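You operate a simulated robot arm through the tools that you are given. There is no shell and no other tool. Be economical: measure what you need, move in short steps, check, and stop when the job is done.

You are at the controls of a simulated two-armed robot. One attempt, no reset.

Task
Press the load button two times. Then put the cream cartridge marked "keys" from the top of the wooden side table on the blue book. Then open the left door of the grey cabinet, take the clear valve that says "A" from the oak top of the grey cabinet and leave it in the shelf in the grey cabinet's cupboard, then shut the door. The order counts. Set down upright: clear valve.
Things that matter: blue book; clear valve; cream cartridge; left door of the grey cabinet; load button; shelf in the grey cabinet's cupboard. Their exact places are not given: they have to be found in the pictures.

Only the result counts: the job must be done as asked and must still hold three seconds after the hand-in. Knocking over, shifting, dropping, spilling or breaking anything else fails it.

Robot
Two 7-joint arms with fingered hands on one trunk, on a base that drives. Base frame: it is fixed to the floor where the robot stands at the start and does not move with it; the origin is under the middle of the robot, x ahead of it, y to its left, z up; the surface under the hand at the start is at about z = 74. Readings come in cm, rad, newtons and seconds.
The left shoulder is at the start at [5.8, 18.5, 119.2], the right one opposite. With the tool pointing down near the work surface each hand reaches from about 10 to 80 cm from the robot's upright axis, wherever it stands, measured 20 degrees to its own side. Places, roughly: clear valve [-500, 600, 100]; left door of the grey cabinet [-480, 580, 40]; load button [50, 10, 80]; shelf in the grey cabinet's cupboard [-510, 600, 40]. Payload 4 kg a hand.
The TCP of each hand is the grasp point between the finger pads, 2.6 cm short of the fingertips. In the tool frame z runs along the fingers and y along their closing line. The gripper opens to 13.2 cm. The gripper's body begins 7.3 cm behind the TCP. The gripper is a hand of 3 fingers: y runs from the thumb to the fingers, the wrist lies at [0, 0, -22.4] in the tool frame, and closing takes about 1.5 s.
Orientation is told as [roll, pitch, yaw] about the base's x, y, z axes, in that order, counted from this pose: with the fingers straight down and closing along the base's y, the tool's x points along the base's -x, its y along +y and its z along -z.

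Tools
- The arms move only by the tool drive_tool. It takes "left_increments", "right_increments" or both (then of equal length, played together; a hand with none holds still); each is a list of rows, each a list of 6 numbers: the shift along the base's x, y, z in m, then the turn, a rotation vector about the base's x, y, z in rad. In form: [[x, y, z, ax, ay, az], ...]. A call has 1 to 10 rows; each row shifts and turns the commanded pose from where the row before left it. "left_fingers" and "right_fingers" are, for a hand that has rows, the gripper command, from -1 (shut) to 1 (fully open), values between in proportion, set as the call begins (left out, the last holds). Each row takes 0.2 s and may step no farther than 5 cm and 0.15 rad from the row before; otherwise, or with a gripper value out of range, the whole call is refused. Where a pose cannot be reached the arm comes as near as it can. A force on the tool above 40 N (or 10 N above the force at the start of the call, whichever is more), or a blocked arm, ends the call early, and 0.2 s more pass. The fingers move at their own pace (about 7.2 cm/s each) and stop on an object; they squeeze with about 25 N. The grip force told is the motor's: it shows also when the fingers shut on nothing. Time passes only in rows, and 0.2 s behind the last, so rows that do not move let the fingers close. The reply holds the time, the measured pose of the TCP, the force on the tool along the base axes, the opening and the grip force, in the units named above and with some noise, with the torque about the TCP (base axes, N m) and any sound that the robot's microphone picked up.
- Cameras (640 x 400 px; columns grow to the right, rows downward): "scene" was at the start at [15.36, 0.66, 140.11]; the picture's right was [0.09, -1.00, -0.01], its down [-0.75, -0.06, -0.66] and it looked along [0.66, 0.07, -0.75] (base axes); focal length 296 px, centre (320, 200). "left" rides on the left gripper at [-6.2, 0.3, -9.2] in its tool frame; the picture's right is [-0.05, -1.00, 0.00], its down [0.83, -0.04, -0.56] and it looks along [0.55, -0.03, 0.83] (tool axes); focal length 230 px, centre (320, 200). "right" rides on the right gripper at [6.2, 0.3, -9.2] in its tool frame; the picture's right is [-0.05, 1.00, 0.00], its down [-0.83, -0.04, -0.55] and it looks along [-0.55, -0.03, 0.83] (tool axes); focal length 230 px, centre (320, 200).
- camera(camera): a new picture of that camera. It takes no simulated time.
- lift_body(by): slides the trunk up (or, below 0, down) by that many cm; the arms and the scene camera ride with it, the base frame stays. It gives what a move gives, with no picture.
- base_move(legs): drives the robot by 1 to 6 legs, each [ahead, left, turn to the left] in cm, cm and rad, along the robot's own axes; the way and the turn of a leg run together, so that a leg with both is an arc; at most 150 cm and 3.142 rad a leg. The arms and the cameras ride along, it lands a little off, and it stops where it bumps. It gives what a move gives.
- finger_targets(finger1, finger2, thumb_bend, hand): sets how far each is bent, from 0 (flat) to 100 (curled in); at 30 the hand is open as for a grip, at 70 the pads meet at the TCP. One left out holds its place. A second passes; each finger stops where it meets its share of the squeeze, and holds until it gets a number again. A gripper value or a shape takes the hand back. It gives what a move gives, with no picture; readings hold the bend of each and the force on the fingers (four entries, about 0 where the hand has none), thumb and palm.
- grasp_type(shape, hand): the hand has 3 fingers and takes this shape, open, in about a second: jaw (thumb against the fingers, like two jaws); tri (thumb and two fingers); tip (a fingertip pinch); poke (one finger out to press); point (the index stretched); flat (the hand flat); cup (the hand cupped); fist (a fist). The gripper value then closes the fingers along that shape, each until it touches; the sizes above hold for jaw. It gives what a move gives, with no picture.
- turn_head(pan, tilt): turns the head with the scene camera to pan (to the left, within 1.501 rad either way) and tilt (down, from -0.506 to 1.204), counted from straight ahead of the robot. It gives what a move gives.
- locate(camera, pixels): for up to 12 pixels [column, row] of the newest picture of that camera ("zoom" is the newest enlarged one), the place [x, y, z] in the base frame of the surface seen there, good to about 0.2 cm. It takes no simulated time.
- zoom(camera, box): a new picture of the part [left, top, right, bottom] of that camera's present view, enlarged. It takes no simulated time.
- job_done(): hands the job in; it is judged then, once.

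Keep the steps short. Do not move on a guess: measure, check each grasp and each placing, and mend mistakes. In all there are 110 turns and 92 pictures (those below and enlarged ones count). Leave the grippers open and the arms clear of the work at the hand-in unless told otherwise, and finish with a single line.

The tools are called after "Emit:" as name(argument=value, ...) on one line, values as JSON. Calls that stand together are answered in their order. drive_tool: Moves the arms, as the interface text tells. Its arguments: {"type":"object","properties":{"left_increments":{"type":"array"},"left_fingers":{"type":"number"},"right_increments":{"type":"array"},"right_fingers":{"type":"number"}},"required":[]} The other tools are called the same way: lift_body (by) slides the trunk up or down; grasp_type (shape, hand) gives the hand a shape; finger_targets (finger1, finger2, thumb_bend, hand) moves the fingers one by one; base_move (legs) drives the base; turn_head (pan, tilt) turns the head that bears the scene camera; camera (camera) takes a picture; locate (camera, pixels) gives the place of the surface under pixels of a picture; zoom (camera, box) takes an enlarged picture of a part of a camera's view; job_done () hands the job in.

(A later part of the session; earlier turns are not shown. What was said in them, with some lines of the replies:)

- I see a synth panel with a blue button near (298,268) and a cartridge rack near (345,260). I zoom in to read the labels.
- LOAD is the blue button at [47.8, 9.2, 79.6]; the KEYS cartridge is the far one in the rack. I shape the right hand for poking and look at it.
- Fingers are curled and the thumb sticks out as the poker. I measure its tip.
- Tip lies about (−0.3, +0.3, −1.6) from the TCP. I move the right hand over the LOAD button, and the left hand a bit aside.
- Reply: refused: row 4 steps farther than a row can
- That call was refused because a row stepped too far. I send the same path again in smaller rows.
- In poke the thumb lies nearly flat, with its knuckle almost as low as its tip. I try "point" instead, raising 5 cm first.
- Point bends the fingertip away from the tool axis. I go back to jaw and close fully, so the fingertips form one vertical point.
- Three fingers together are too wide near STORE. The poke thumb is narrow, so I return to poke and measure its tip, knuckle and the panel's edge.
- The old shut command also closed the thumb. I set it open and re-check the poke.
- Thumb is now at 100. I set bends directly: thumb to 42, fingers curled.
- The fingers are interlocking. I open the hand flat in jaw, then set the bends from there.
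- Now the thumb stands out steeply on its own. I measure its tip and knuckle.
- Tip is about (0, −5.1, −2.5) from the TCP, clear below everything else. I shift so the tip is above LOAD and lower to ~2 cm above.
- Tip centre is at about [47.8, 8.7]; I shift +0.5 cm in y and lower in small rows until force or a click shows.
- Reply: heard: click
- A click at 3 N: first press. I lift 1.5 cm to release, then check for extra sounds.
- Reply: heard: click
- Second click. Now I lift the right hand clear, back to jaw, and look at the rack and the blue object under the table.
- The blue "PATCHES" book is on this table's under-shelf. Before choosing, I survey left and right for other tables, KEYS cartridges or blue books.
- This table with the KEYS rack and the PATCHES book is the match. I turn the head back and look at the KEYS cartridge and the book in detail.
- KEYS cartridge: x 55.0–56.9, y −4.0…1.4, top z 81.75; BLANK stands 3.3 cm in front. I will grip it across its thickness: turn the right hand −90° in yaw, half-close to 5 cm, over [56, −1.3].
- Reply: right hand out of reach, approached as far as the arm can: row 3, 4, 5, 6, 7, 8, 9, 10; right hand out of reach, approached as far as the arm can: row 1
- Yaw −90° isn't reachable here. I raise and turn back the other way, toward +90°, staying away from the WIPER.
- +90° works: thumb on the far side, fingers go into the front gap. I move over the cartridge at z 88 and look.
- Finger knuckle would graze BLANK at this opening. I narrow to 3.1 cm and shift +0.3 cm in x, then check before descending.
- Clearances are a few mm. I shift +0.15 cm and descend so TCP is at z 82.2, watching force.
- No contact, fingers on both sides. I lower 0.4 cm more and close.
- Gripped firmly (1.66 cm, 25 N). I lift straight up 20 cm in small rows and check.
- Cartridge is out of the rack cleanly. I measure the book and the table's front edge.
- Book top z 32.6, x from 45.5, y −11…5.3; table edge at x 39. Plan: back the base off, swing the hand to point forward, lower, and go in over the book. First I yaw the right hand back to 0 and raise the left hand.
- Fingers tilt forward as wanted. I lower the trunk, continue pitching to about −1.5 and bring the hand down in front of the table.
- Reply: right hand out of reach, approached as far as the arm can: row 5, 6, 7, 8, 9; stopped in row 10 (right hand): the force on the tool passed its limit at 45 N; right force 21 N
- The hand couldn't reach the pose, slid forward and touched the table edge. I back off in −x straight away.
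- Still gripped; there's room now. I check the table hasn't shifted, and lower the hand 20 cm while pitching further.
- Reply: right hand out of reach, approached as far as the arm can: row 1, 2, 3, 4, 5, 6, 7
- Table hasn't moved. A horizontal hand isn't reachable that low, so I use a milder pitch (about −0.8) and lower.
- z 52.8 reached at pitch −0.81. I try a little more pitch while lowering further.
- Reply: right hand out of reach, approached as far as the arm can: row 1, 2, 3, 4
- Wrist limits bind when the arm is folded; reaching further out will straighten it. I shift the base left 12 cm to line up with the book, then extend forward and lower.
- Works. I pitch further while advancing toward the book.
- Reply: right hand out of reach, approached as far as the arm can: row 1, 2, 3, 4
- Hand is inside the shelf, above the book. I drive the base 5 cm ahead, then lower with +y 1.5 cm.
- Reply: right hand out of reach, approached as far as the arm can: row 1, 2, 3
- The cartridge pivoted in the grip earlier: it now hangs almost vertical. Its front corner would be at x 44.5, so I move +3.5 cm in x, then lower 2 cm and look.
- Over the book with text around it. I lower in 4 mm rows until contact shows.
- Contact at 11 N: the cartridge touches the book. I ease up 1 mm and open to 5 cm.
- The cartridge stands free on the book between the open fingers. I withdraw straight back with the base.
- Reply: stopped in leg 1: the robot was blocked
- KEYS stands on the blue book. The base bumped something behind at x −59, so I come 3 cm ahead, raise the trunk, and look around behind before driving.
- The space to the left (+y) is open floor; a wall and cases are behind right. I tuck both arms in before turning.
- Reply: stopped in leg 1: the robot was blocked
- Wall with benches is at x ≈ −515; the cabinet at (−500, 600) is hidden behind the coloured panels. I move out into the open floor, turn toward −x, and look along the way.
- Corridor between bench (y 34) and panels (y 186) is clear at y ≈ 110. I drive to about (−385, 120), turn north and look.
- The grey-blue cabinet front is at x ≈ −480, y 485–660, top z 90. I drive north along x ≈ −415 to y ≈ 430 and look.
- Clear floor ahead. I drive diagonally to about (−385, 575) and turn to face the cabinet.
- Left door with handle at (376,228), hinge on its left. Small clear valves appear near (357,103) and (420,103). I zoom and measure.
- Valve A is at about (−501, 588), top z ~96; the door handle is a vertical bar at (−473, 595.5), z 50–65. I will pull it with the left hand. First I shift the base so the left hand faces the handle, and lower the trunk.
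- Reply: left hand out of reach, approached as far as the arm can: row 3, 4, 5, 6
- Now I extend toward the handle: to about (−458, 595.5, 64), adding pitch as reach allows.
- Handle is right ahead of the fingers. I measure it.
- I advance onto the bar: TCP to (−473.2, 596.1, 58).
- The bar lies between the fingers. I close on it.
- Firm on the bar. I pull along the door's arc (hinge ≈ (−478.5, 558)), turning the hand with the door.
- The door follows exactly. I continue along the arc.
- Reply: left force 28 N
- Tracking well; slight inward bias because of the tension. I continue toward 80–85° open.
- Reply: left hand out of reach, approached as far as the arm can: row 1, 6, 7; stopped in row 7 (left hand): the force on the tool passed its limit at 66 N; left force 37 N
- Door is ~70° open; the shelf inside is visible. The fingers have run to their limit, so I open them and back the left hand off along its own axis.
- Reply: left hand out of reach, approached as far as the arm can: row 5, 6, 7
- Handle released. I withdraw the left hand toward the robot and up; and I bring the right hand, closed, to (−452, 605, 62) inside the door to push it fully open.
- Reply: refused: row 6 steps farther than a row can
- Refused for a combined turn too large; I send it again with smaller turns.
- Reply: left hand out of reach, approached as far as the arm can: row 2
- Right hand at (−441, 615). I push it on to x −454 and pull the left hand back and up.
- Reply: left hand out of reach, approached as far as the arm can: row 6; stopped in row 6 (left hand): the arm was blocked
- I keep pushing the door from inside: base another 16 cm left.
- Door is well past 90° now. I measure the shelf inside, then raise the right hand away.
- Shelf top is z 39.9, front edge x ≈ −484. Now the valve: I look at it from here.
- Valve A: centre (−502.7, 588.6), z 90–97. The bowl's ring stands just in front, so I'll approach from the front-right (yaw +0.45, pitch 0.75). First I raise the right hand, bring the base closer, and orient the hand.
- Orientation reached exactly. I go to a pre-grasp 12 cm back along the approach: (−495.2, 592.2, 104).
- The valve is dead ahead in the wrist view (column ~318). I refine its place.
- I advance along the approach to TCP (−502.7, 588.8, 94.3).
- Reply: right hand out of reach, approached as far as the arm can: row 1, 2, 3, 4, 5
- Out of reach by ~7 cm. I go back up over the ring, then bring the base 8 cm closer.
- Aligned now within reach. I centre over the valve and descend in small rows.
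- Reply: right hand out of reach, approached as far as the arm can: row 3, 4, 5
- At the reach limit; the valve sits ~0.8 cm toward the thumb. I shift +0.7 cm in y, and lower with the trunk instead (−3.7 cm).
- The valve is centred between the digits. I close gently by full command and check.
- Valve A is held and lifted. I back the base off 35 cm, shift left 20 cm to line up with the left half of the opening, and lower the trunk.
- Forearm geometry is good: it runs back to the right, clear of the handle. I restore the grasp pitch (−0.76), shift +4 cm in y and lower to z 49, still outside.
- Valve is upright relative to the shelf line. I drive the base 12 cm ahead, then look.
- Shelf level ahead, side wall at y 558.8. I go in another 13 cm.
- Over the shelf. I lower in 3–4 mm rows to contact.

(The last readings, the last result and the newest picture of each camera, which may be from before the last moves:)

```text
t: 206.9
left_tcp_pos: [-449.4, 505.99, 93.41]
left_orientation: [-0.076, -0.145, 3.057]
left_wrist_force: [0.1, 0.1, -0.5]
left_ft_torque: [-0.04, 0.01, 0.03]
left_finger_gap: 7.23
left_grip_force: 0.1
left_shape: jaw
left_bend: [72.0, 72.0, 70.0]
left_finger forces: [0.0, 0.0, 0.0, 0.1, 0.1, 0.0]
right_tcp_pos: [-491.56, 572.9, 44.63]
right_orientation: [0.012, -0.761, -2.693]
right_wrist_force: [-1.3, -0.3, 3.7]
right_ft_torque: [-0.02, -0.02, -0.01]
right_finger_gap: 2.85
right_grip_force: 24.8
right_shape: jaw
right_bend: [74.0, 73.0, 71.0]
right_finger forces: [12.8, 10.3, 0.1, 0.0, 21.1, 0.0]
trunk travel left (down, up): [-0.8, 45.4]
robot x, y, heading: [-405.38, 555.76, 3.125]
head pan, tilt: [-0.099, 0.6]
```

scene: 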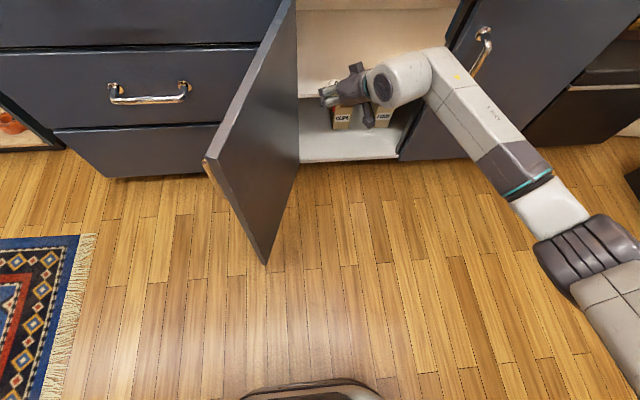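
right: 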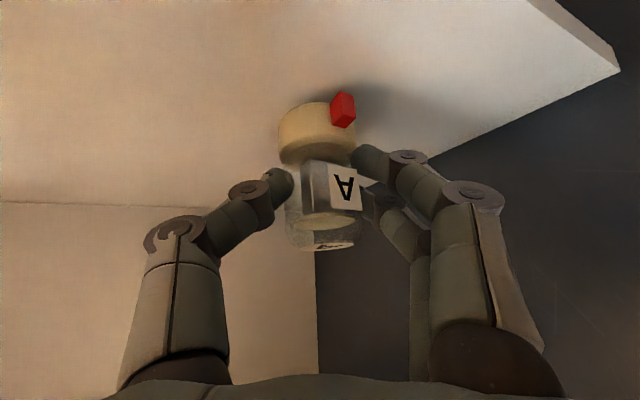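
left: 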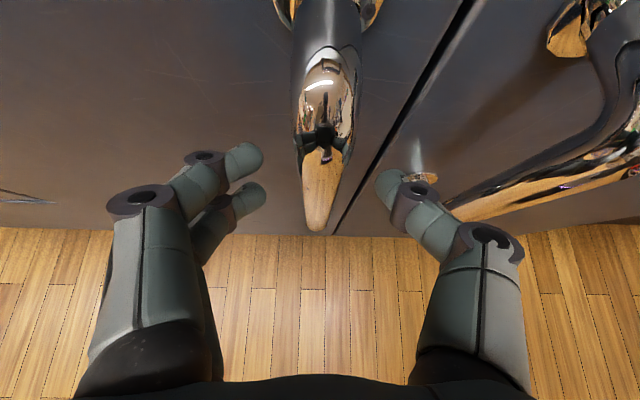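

Contact at 3.7 N. I open to 6 cm.

Emit:
drive_tool(right_increments=[[0, 0, -0.001, 0, 0, 0], [0, 0, 0, 0, 0, 0], [0, 0, 0, 0, 0, 0], [0, 0, 0, 0, 0, 0], [0, 0, 0, 0, 0, 0]], right_fingers=-0.1)

Emit:
camera(camera="right")

```text
t: 208.1
left_tcp_pos: [-449.48, 506.07, 93.43]
left_orientation: [-0.072, -0.144, 3.054]
left_wrist_force: [-0.2, 0.5, -0.2]
left_ft_torque: [-0.01, -0.01, 0.01]
left_finger_gap: 7.24
left_grip_force: 0.1
left_shape: jaw
left_bend: [72.0, 72.0, 70.0]
left_finger forces: [0.1, 0.0, 0.0, 0.0, 0.0, 0.0]
right_tcp_pos: [-491.67, 572.95, 44.28]
right_orientation: [0.013, -0.76, -2.691]
right_wrist_force: [-0.6, 0.2, 0.3]
right_ft_torque: [0.01, -0.01, 0.01]
right_finger_gap: 5.88
right_grip_force: 0.0
right_shape: jaw
right_bend: [73.0, 73.0, 70.0]
right_finger forces: [0.0, 0.0, 0.1, 0.0, 0.0, 0.1]
trunk travel left (down, up): [-0.8, 45.4]
robot x, y, heading: [-405.02, 555.82, 3.127]
head pan, tilt: [-0.099, 0.6]
```

```text
11 pictures are left
```

right: 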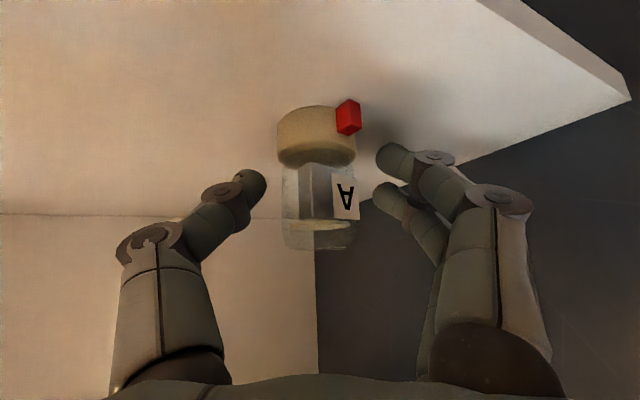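

Valve stands upright and free. I withdraw along the hand's own direction, then back the base off.

Emit:
drive_tool(right_increments=[[0.018, 0.0087, 0.006, 0, 0, 0], [0.018, 0.0087, 0.006, 0, 0, 0], [0.018, 0.0087, 0.006, 0, 0, 0], [0.018, 0.0087, 0.006, 0, 0, 0], [0.018, 0.0087, 0.004, 0, 0, 0], [0.018, 0.0087, 0.002, 0, 0, 0], [0, 0, 0, 0, 0, 0]])

Emit:
base_move(legs=[[-30, 0, 0]])

Emit:
camera(camera="scene")

```text
t: 209.7
left_tcp_pos: [-449.28, 506.12, 93.45]
left_orientation: [-0.075, -0.146, 3.056]
left_wrist_force: [-0.2, -0.2, 0.5]
left_ft_torque: [-0.02, -0.01, 0.0]
left_finger_gap: 7.23
left_grip_force: 0.1
left_shape: jaw
left_bend: [72.0, 72.0, 70.0]
left_finger forces: [0.0, 0.1, 0.0, 0.0, 0.0, 0.0]
right_tcp_pos: [-480.79, 578.27, 47.33]
right_orientation: [0.012, -0.759, -2.691]
right_wrist_force: [-0.1, -0.3, 0.4]
right_ft_torque: [0.01, 0.03, 0.02]
right_finger_gap: 5.88
right_grip_force: 0.1
right_shape: jaw
right_bend: [73.0, 73.0, 70.0]
right_finger forces: [0.0, 0.1, 0.0, 0.1, 0.0, 0.0]
trunk travel left (down, up): [-0.8, 45.4]
robot x, y, heading: [-404.97, 555.87, 3.129]
head pan, tilt: [-0.099, 0.6]
```

```text
t: 211.7
left_tcp_pos: [-419.3, 505.58, 93.4]
left_orientation: [-0.075, -0.148, 3.058]
left_wrist_force: [-0.2, 0.3, 0.2]
left_ft_torque: [0.04, 0.04, 0.02]
left_finger_gap: 7.24
left_grip_force: 0.1
left_shape: jaw
left_bend: [72.0, 72.0, 70.0]
left_finger forces: [0.1, 0.0, 0.0, 0.1, 0.0, 0.1]
right_tcp_pos: [-450.79, 577.82, 47.41]
right_orientation: [0.01, -0.762, -2.692]
right_wrist_force: [-0.2, 0.8, 0.8]
right_ft_torque: [-0.03, 0.0, -0.04]
right_finger_gap: 5.9
right_grip_force: 0.2
right_shape: jaw
right_bend: [73.0, 73.0, 70.0]
right_finger forces: [0.0, 0.0, 0.1, 0.0, 0.0, 0.1]
trunk travel left (down, up): [-0.8, 45.4]
robot x, y, heading: [-375.31, 555.63, 3.128]
head pan, tilt: [-0.099, 0.6]
```

```text
10 pictures are left
```

scene: 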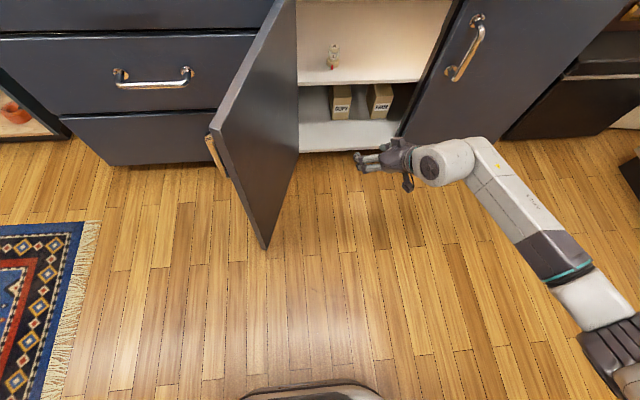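

The valve stands on the shelf. To shut the door: I lift the right hand out of the swing, and bring the left hand, closed, outside the door at (−448, 515, 63).

Emit:
drive_tool(right_increments=[[0.03, 0.01, 0.03, 0, 0, 0], [0.03, 0.01, 0.03, 0, 0, 0], [0.03, 0.01, 0.03, 0, 0, 0], [0.03, 0.01, 0.03, 0, 0, 0], [0.03, 0.01, 0.03, 0, 0, 0], [0.03, 0.01, 0.03, 0, 0, 0], [0, 0.01, 0.04, 0, 0, 0], [0, 0.01, 0.04, 0, 0, 0], [0, 0.01, 0.04, 0, 0, 0], [0, 0, 0, 0, 0, 0]], left_increments=[[-0.029, 0.009, -0.03, 0, 0, 0], [-0.029, 0.009, -0.03, 0, 0, 0], [-0.029, 0.009, -0.03, 0, 0, 0], [-0.029, 0.009, -0.03, 0, 0, 0], [-0.029, 0.009, -0.03, 0, 0, 0], [-0.029, 0.009, -0.03, 0, 0, 0], [-0.029, 0.009, -0.03, 0, 0, 0], [-0.029, 0.009, -0.03, 0, 0, 0], [-0.029, 0.009, -0.03, 0, 0, 0], [-0.029, 0.009, -0.03, 0, 0, 0]], left_fingers=-1)

Emit:
turn_head(pan=0.15, tilt=0.7)

Emit:
camera(camera="scene")

```text
t: 213.9
left_tcp_pos: [-448.46, 514.78, 63.15]
left_orientation: [-0.076, -0.145, 3.056]
left_wrist_force: [1.0, -0.7, -0.6]
left_ft_torque: [0.0, 0.0, 0.01]
left_finger_gap: 0.0
left_grip_force: 25.0
left_shape: jaw
left_bend: [64.0, 63.0, 66.0]
left_finger forces: [0.0, 0.1, 0.0, 0.0, 0.1, 0.0]
right_tcp_pos: [-432.98, 586.84, 77.31]
right_orientation: [0.014, -0.76, -2.693]
right_wrist_force: [0.0, -0.1, -0.8]
right_ft_torque: [-0.03, -0.02, 0.01]
right_finger_gap: 5.9
right_grip_force: 0.0
right_shape: jaw
right_bend: [73.0, 73.0, 70.0]
right_finger forces: [0.0, 0.1, 0.0, 0.1, 0.0, 0.0]
trunk travel left (down, up): [-0.8, 45.4]
robot x, y, heading: [-375.02, 555.46, 3.129]
head pan, tilt: [-0.099, 0.6]
```

```text
t: 214.7
left_tcp_pos: [-448.23, 514.66, 63.43]
left_orientation: [-0.075, -0.145, 3.057]
left_wrist_force: [-1.0, -0.9, 0.4]
left_ft_torque: [-0.02, -0.01, 0.02]
left_finger_gap: 0.0
left_grip_force: 25.2
left_shape: jaw
left_bend: [64.0, 63.0, 66.0]
left_finger forces: [0.0, 0.0, 0.1, 0.0, 0.0, 0.0]
right_tcp_pos: [-433.03, 586.92, 77.34]
right_orientation: [0.013, -0.76, -2.694]
right_wrist_force: [-0.3, 0.4, -0.7]
right_ft_torque: [-0.02, 0.02, 0.02]
right_finger_gap: 5.92
right_grip_force: 0.1
right_shape: jaw
right_bend: [73.0, 73.0, 70.0]
right_finger forces: [0.0, 0.0, 0.1, 0.0, 0.0, 0.0]
trunk travel left (down, up): [-0.8, 45.4]
robot x, y, heading: [-375.1, 555.65, 3.129]
head pan, tilt: [0.15, 0.7]
```

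```text
9 pictures are left
```

scene: 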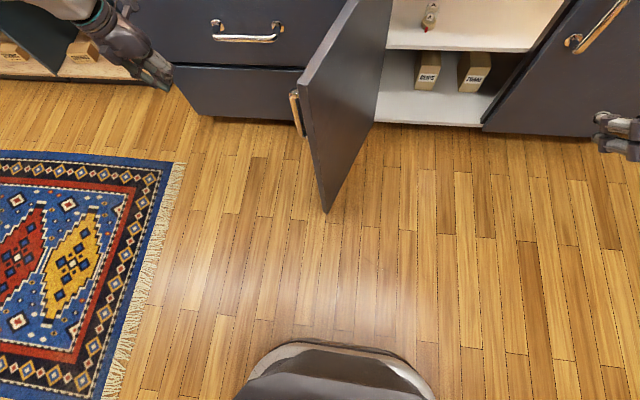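

I swing the door by driving the base to the right, the left hand pushing its outer face.

Emit:
base_move(legs=[[0, -40, 0], [0, -20, 0]])

Emit:
camera(camera="scene")

```text
t: 218.4
left_tcp_pos: [-447.94, 574.09, 63.66]
left_orientation: [-0.073, -0.152, 3.06]
left_wrist_force: [-19.7, -9.0, 16.3]
left_ft_torque: [0.29, -0.21, 0.23]
left_finger_gap: 0.0
left_grip_force: 25.2
left_shape: jaw
left_bend: [65.0, 64.0, 67.0]
left_finger forces: [0.1, 0.0, 0.0, 0.1, 26.6, 0.0]
right_tcp_pos: [-432.6, 646.35, 77.3]
right_orientation: [0.013, -0.761, -2.687]
right_wrist_force: [-0.6, -0.7, 0.3]
right_ft_torque: [-0.06, -0.01, 0.01]
right_finger_gap: 5.88
right_grip_force: 0.0
right_shape: jaw
right_bend: [73.0, 73.0, 70.0]
right_finger forces: [0.0, 0.1, 0.1, 0.1, 0.0, 0.1]
trunk travel left (down, up): [-0.8, 45.4]
robot x, y, heading: [-374.91, 614.97, 3.136]
head pan, tilt: [0.15, 0.7]
```

```text
8 pictures are left
```

scene: 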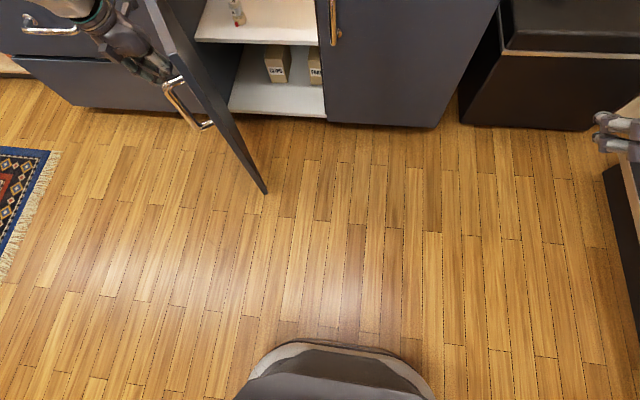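

The hand is pressing the door near the bar. I now follow the closing arc with small base legs (ahead and right).

Emit:
base_move(legs=[[4, -5.5, 0], [5.1, -4.9, 0], [6, -3.8, 0], [6.7, -2.2, 0]])

Emit:
camera(camera="scene")

```text
t: 221.3
left_tcp_pos: [-469.69, 590.66, 63.45]
left_orientation: [-0.076, -0.15, 3.061]
left_wrist_force: [-0.4, 0.3, -0.4]
left_ft_torque: [0.05, 0.01, -0.04]
left_finger_gap: 0.0
left_grip_force: 25.5
left_shape: jaw
left_bend: [65.0, 64.0, 67.0]
left_finger forces: [0.1, 0.0, 0.0, 0.0, 0.1, 0.0]
right_tcp_pos: [-454.25, 662.94, 77.34]
right_orientation: [0.015, -0.757, -2.688]
right_wrist_force: [-0.6, 0.0, -0.1]
right_ft_torque: [-0.02, 0.01, 0.01]
right_finger_gap: 5.9
right_grip_force: 0.0
right_shape: jaw
right_bend: [73.0, 73.0, 70.0]
right_finger forces: [0.0, 0.0, 0.0, 0.1, 0.0, 0.1]
trunk travel left (down, up): [-0.8, 45.4]
robot x, y, heading: [-396.23, 631.95, 3.133]
head pan, tilt: [0.15, 0.7]
```

```text
7 pictures are left
```

scene: 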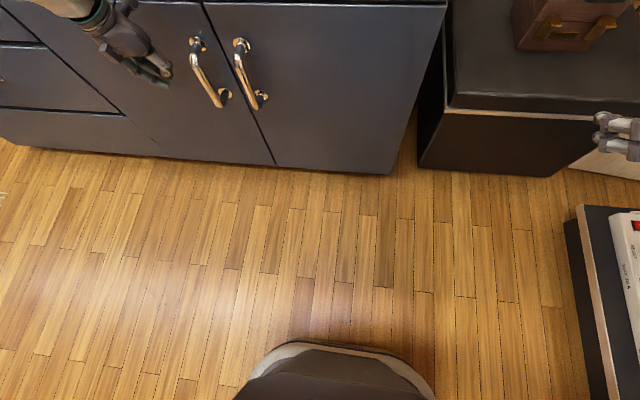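

The door seems shut. I check flushness at the seam.

Emit:
locate(camera="scene", pixels=[[255, 140], [285, 140], [225, 60], [265, 60], [180, 120], [262, 155], [275, 155], [215, 92], [252, 95]])

Emit:
zoom(camera="scene", box=[100, 0, 340, 175])

```text
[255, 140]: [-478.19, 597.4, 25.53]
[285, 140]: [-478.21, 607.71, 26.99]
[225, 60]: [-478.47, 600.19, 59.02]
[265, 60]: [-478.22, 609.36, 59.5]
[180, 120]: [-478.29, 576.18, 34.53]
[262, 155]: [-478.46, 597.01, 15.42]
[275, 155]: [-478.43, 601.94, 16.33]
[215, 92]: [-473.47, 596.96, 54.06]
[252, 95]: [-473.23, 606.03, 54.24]
```

```text
2.29 times, centred on (220, 88) of scene
```

zoom: 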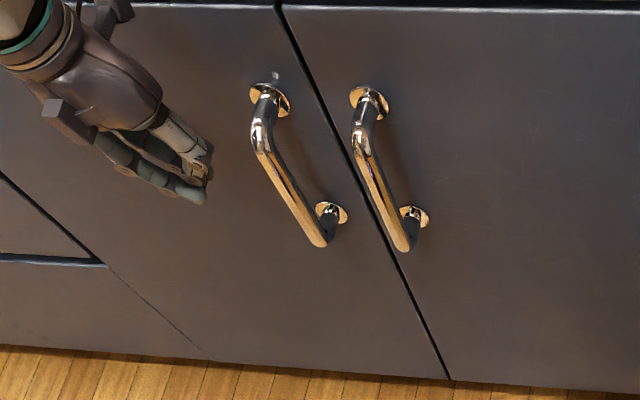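

Both doors are flush at x −478.3: shut. I back off 18 cm, open both hands, and take a last look.

Emit:
base_move(legs=[[-18, 0, 0]])

Emit:
drive_tool(left_increments=[[0.02, 0, 0.02, 0, 0, 0], [0.02, 0, 0.03, 0, 0, 0], [0, 0, 0.03, 0, 0, 0], [0, 0, 0.03, 0, 0, 0], [0, 0, 0, 0, 0, 0]], right_increments=[[0.02, 0, 0.02, 0, 0, 0], [0.02, 0, 0.02, 0, 0, 0], [0, 0, 0.02, 0, 0, 0], [0, 0, 0.02, 0, 0, 0], [0, 0, 0, 0, 0, 0]], left_fingers=1, right_fingers=1)

Emit:
turn_head(pan=0.2, tilt=0.45)

Emit:
camera(camera="scene")

```text
t: 222.8
left_tcp_pos: [-451.58, 590.45, 63.73]
left_orientation: [-0.074, -0.153, 3.061]
left_wrist_force: [-0.9, 0.6, 0.6]
left_ft_torque: [0.01, 0.0, -0.03]
left_finger_gap: 0.0
left_grip_force: 25.7
left_shape: jaw
left_bend: [65.0, 64.0, 67.0]
left_finger forces: [0.2, 0.1, 0.0, 0.0, 0.0, 0.0]
right_tcp_pos: [-436.1, 662.75, 77.42]
right_orientation: [0.011, -0.762, -2.686]
right_wrist_force: [-0.1, 0.5, 0.0]
right_ft_torque: [0.02, -0.01, 0.0]
right_finger_gap: 5.9
right_grip_force: 0.1
right_shape: jaw
right_bend: [73.0, 73.0, 70.0]
right_finger forces: [0.0, 0.0, 0.0, 0.0, 0.0, 0.1]
trunk travel left (down, up): [-0.8, 45.4]
robot x, y, heading: [-378.4, 631.37, 3.136]
head pan, tilt: [0.15, 0.7]
```

```text
t: 224.0
left_tcp_pos: [-447.34, 590.53, 74.56]
left_orientation: [-0.074, -0.153, 3.063]
left_wrist_force: [0.3, 0.3, -0.1]
left_ft_torque: [0.0, -0.02, 0.0]
left_finger_gap: 13.2
left_grip_force: 0.0
left_shape: jaw
left_bend: [30.0, 30.0, 30.0]
left_finger forces: [0.0, 0.0, 0.0, 0.0, 0.0, 0.0]
right_tcp_pos: [-432.16, 662.61, 85.24]
right_orientation: [0.011, -0.759, -2.688]
right_wrist_force: [-0.3, -1.3, 0.1]
right_ft_torque: [-0.03, 0.0, -0.01]
right_finger_gap: 13.2
right_grip_force: 0.1
right_shape: jaw
right_bend: [30.0, 30.0, 30.0]
right_finger forces: [0.0, 0.1, 0.0, 0.1, 0.1, 0.0]
trunk travel left (down, up): [-0.8, 45.4]
robot x, y, heading: [-378.2, 631.8, 3.129]
head pan, tilt: [0.15, 0.7]
```

```text
t: 224.7
left_tcp_pos: [-447.46, 590.53, 74.57]
left_orientation: [-0.075, -0.153, 3.063]
left_wrist_force: [-0.5, 0.8, 0.3]
left_ft_torque: [-0.02, 0.0, 0.04]
left_finger_gap: 13.21
left_grip_force: 0.0
left_shape: jaw
left_bend: [30.0, 30.0, 30.0]
left_finger forces: [0.0, 0.0, 0.0, 0.0, 0.0, 0.0]
right_tcp_pos: [-432.32, 662.76, 85.4]
right_orientation: [0.012, -0.761, -2.687]
right_wrist_force: [-0.5, 0.0, -0.1]
right_ft_torque: [-0.03, 0.02, 0.01]
right_finger_gap: 13.18
right_grip_force: 0.0
right_shape: jaw
right_bend: [30.0, 30.0, 30.0]
right_finger forces: [0.0, 0.0, 0.0, 0.0, 0.1, 0.1]
trunk travel left (down, up): [-0.8, 45.4]
robot x, y, heading: [-378.3, 631.91, 3.132]
head pan, tilt: [0.201, 0.45]
```

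```text
5 pictures are left
```

scene: 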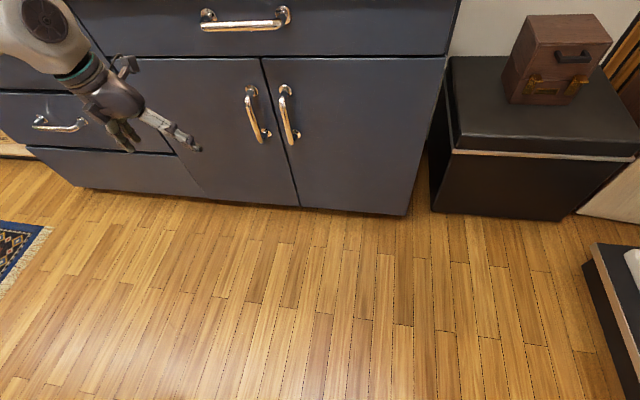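

The door is shut, both hands are open and clear of the work. I hand the job in.

Emit:
job_done()

```text
The job is handed in.
```

I pressed LOAD twice, stood the KEYS cartridge on the blue book, put valve A upright on the cabinet shelf, and shut the left door, in that order; I did not re-check the cartridge or valve after leaving them, and on the way the held cartridge hit the table edge (table position unchanged) and the base bumped something behind it that I never saw.
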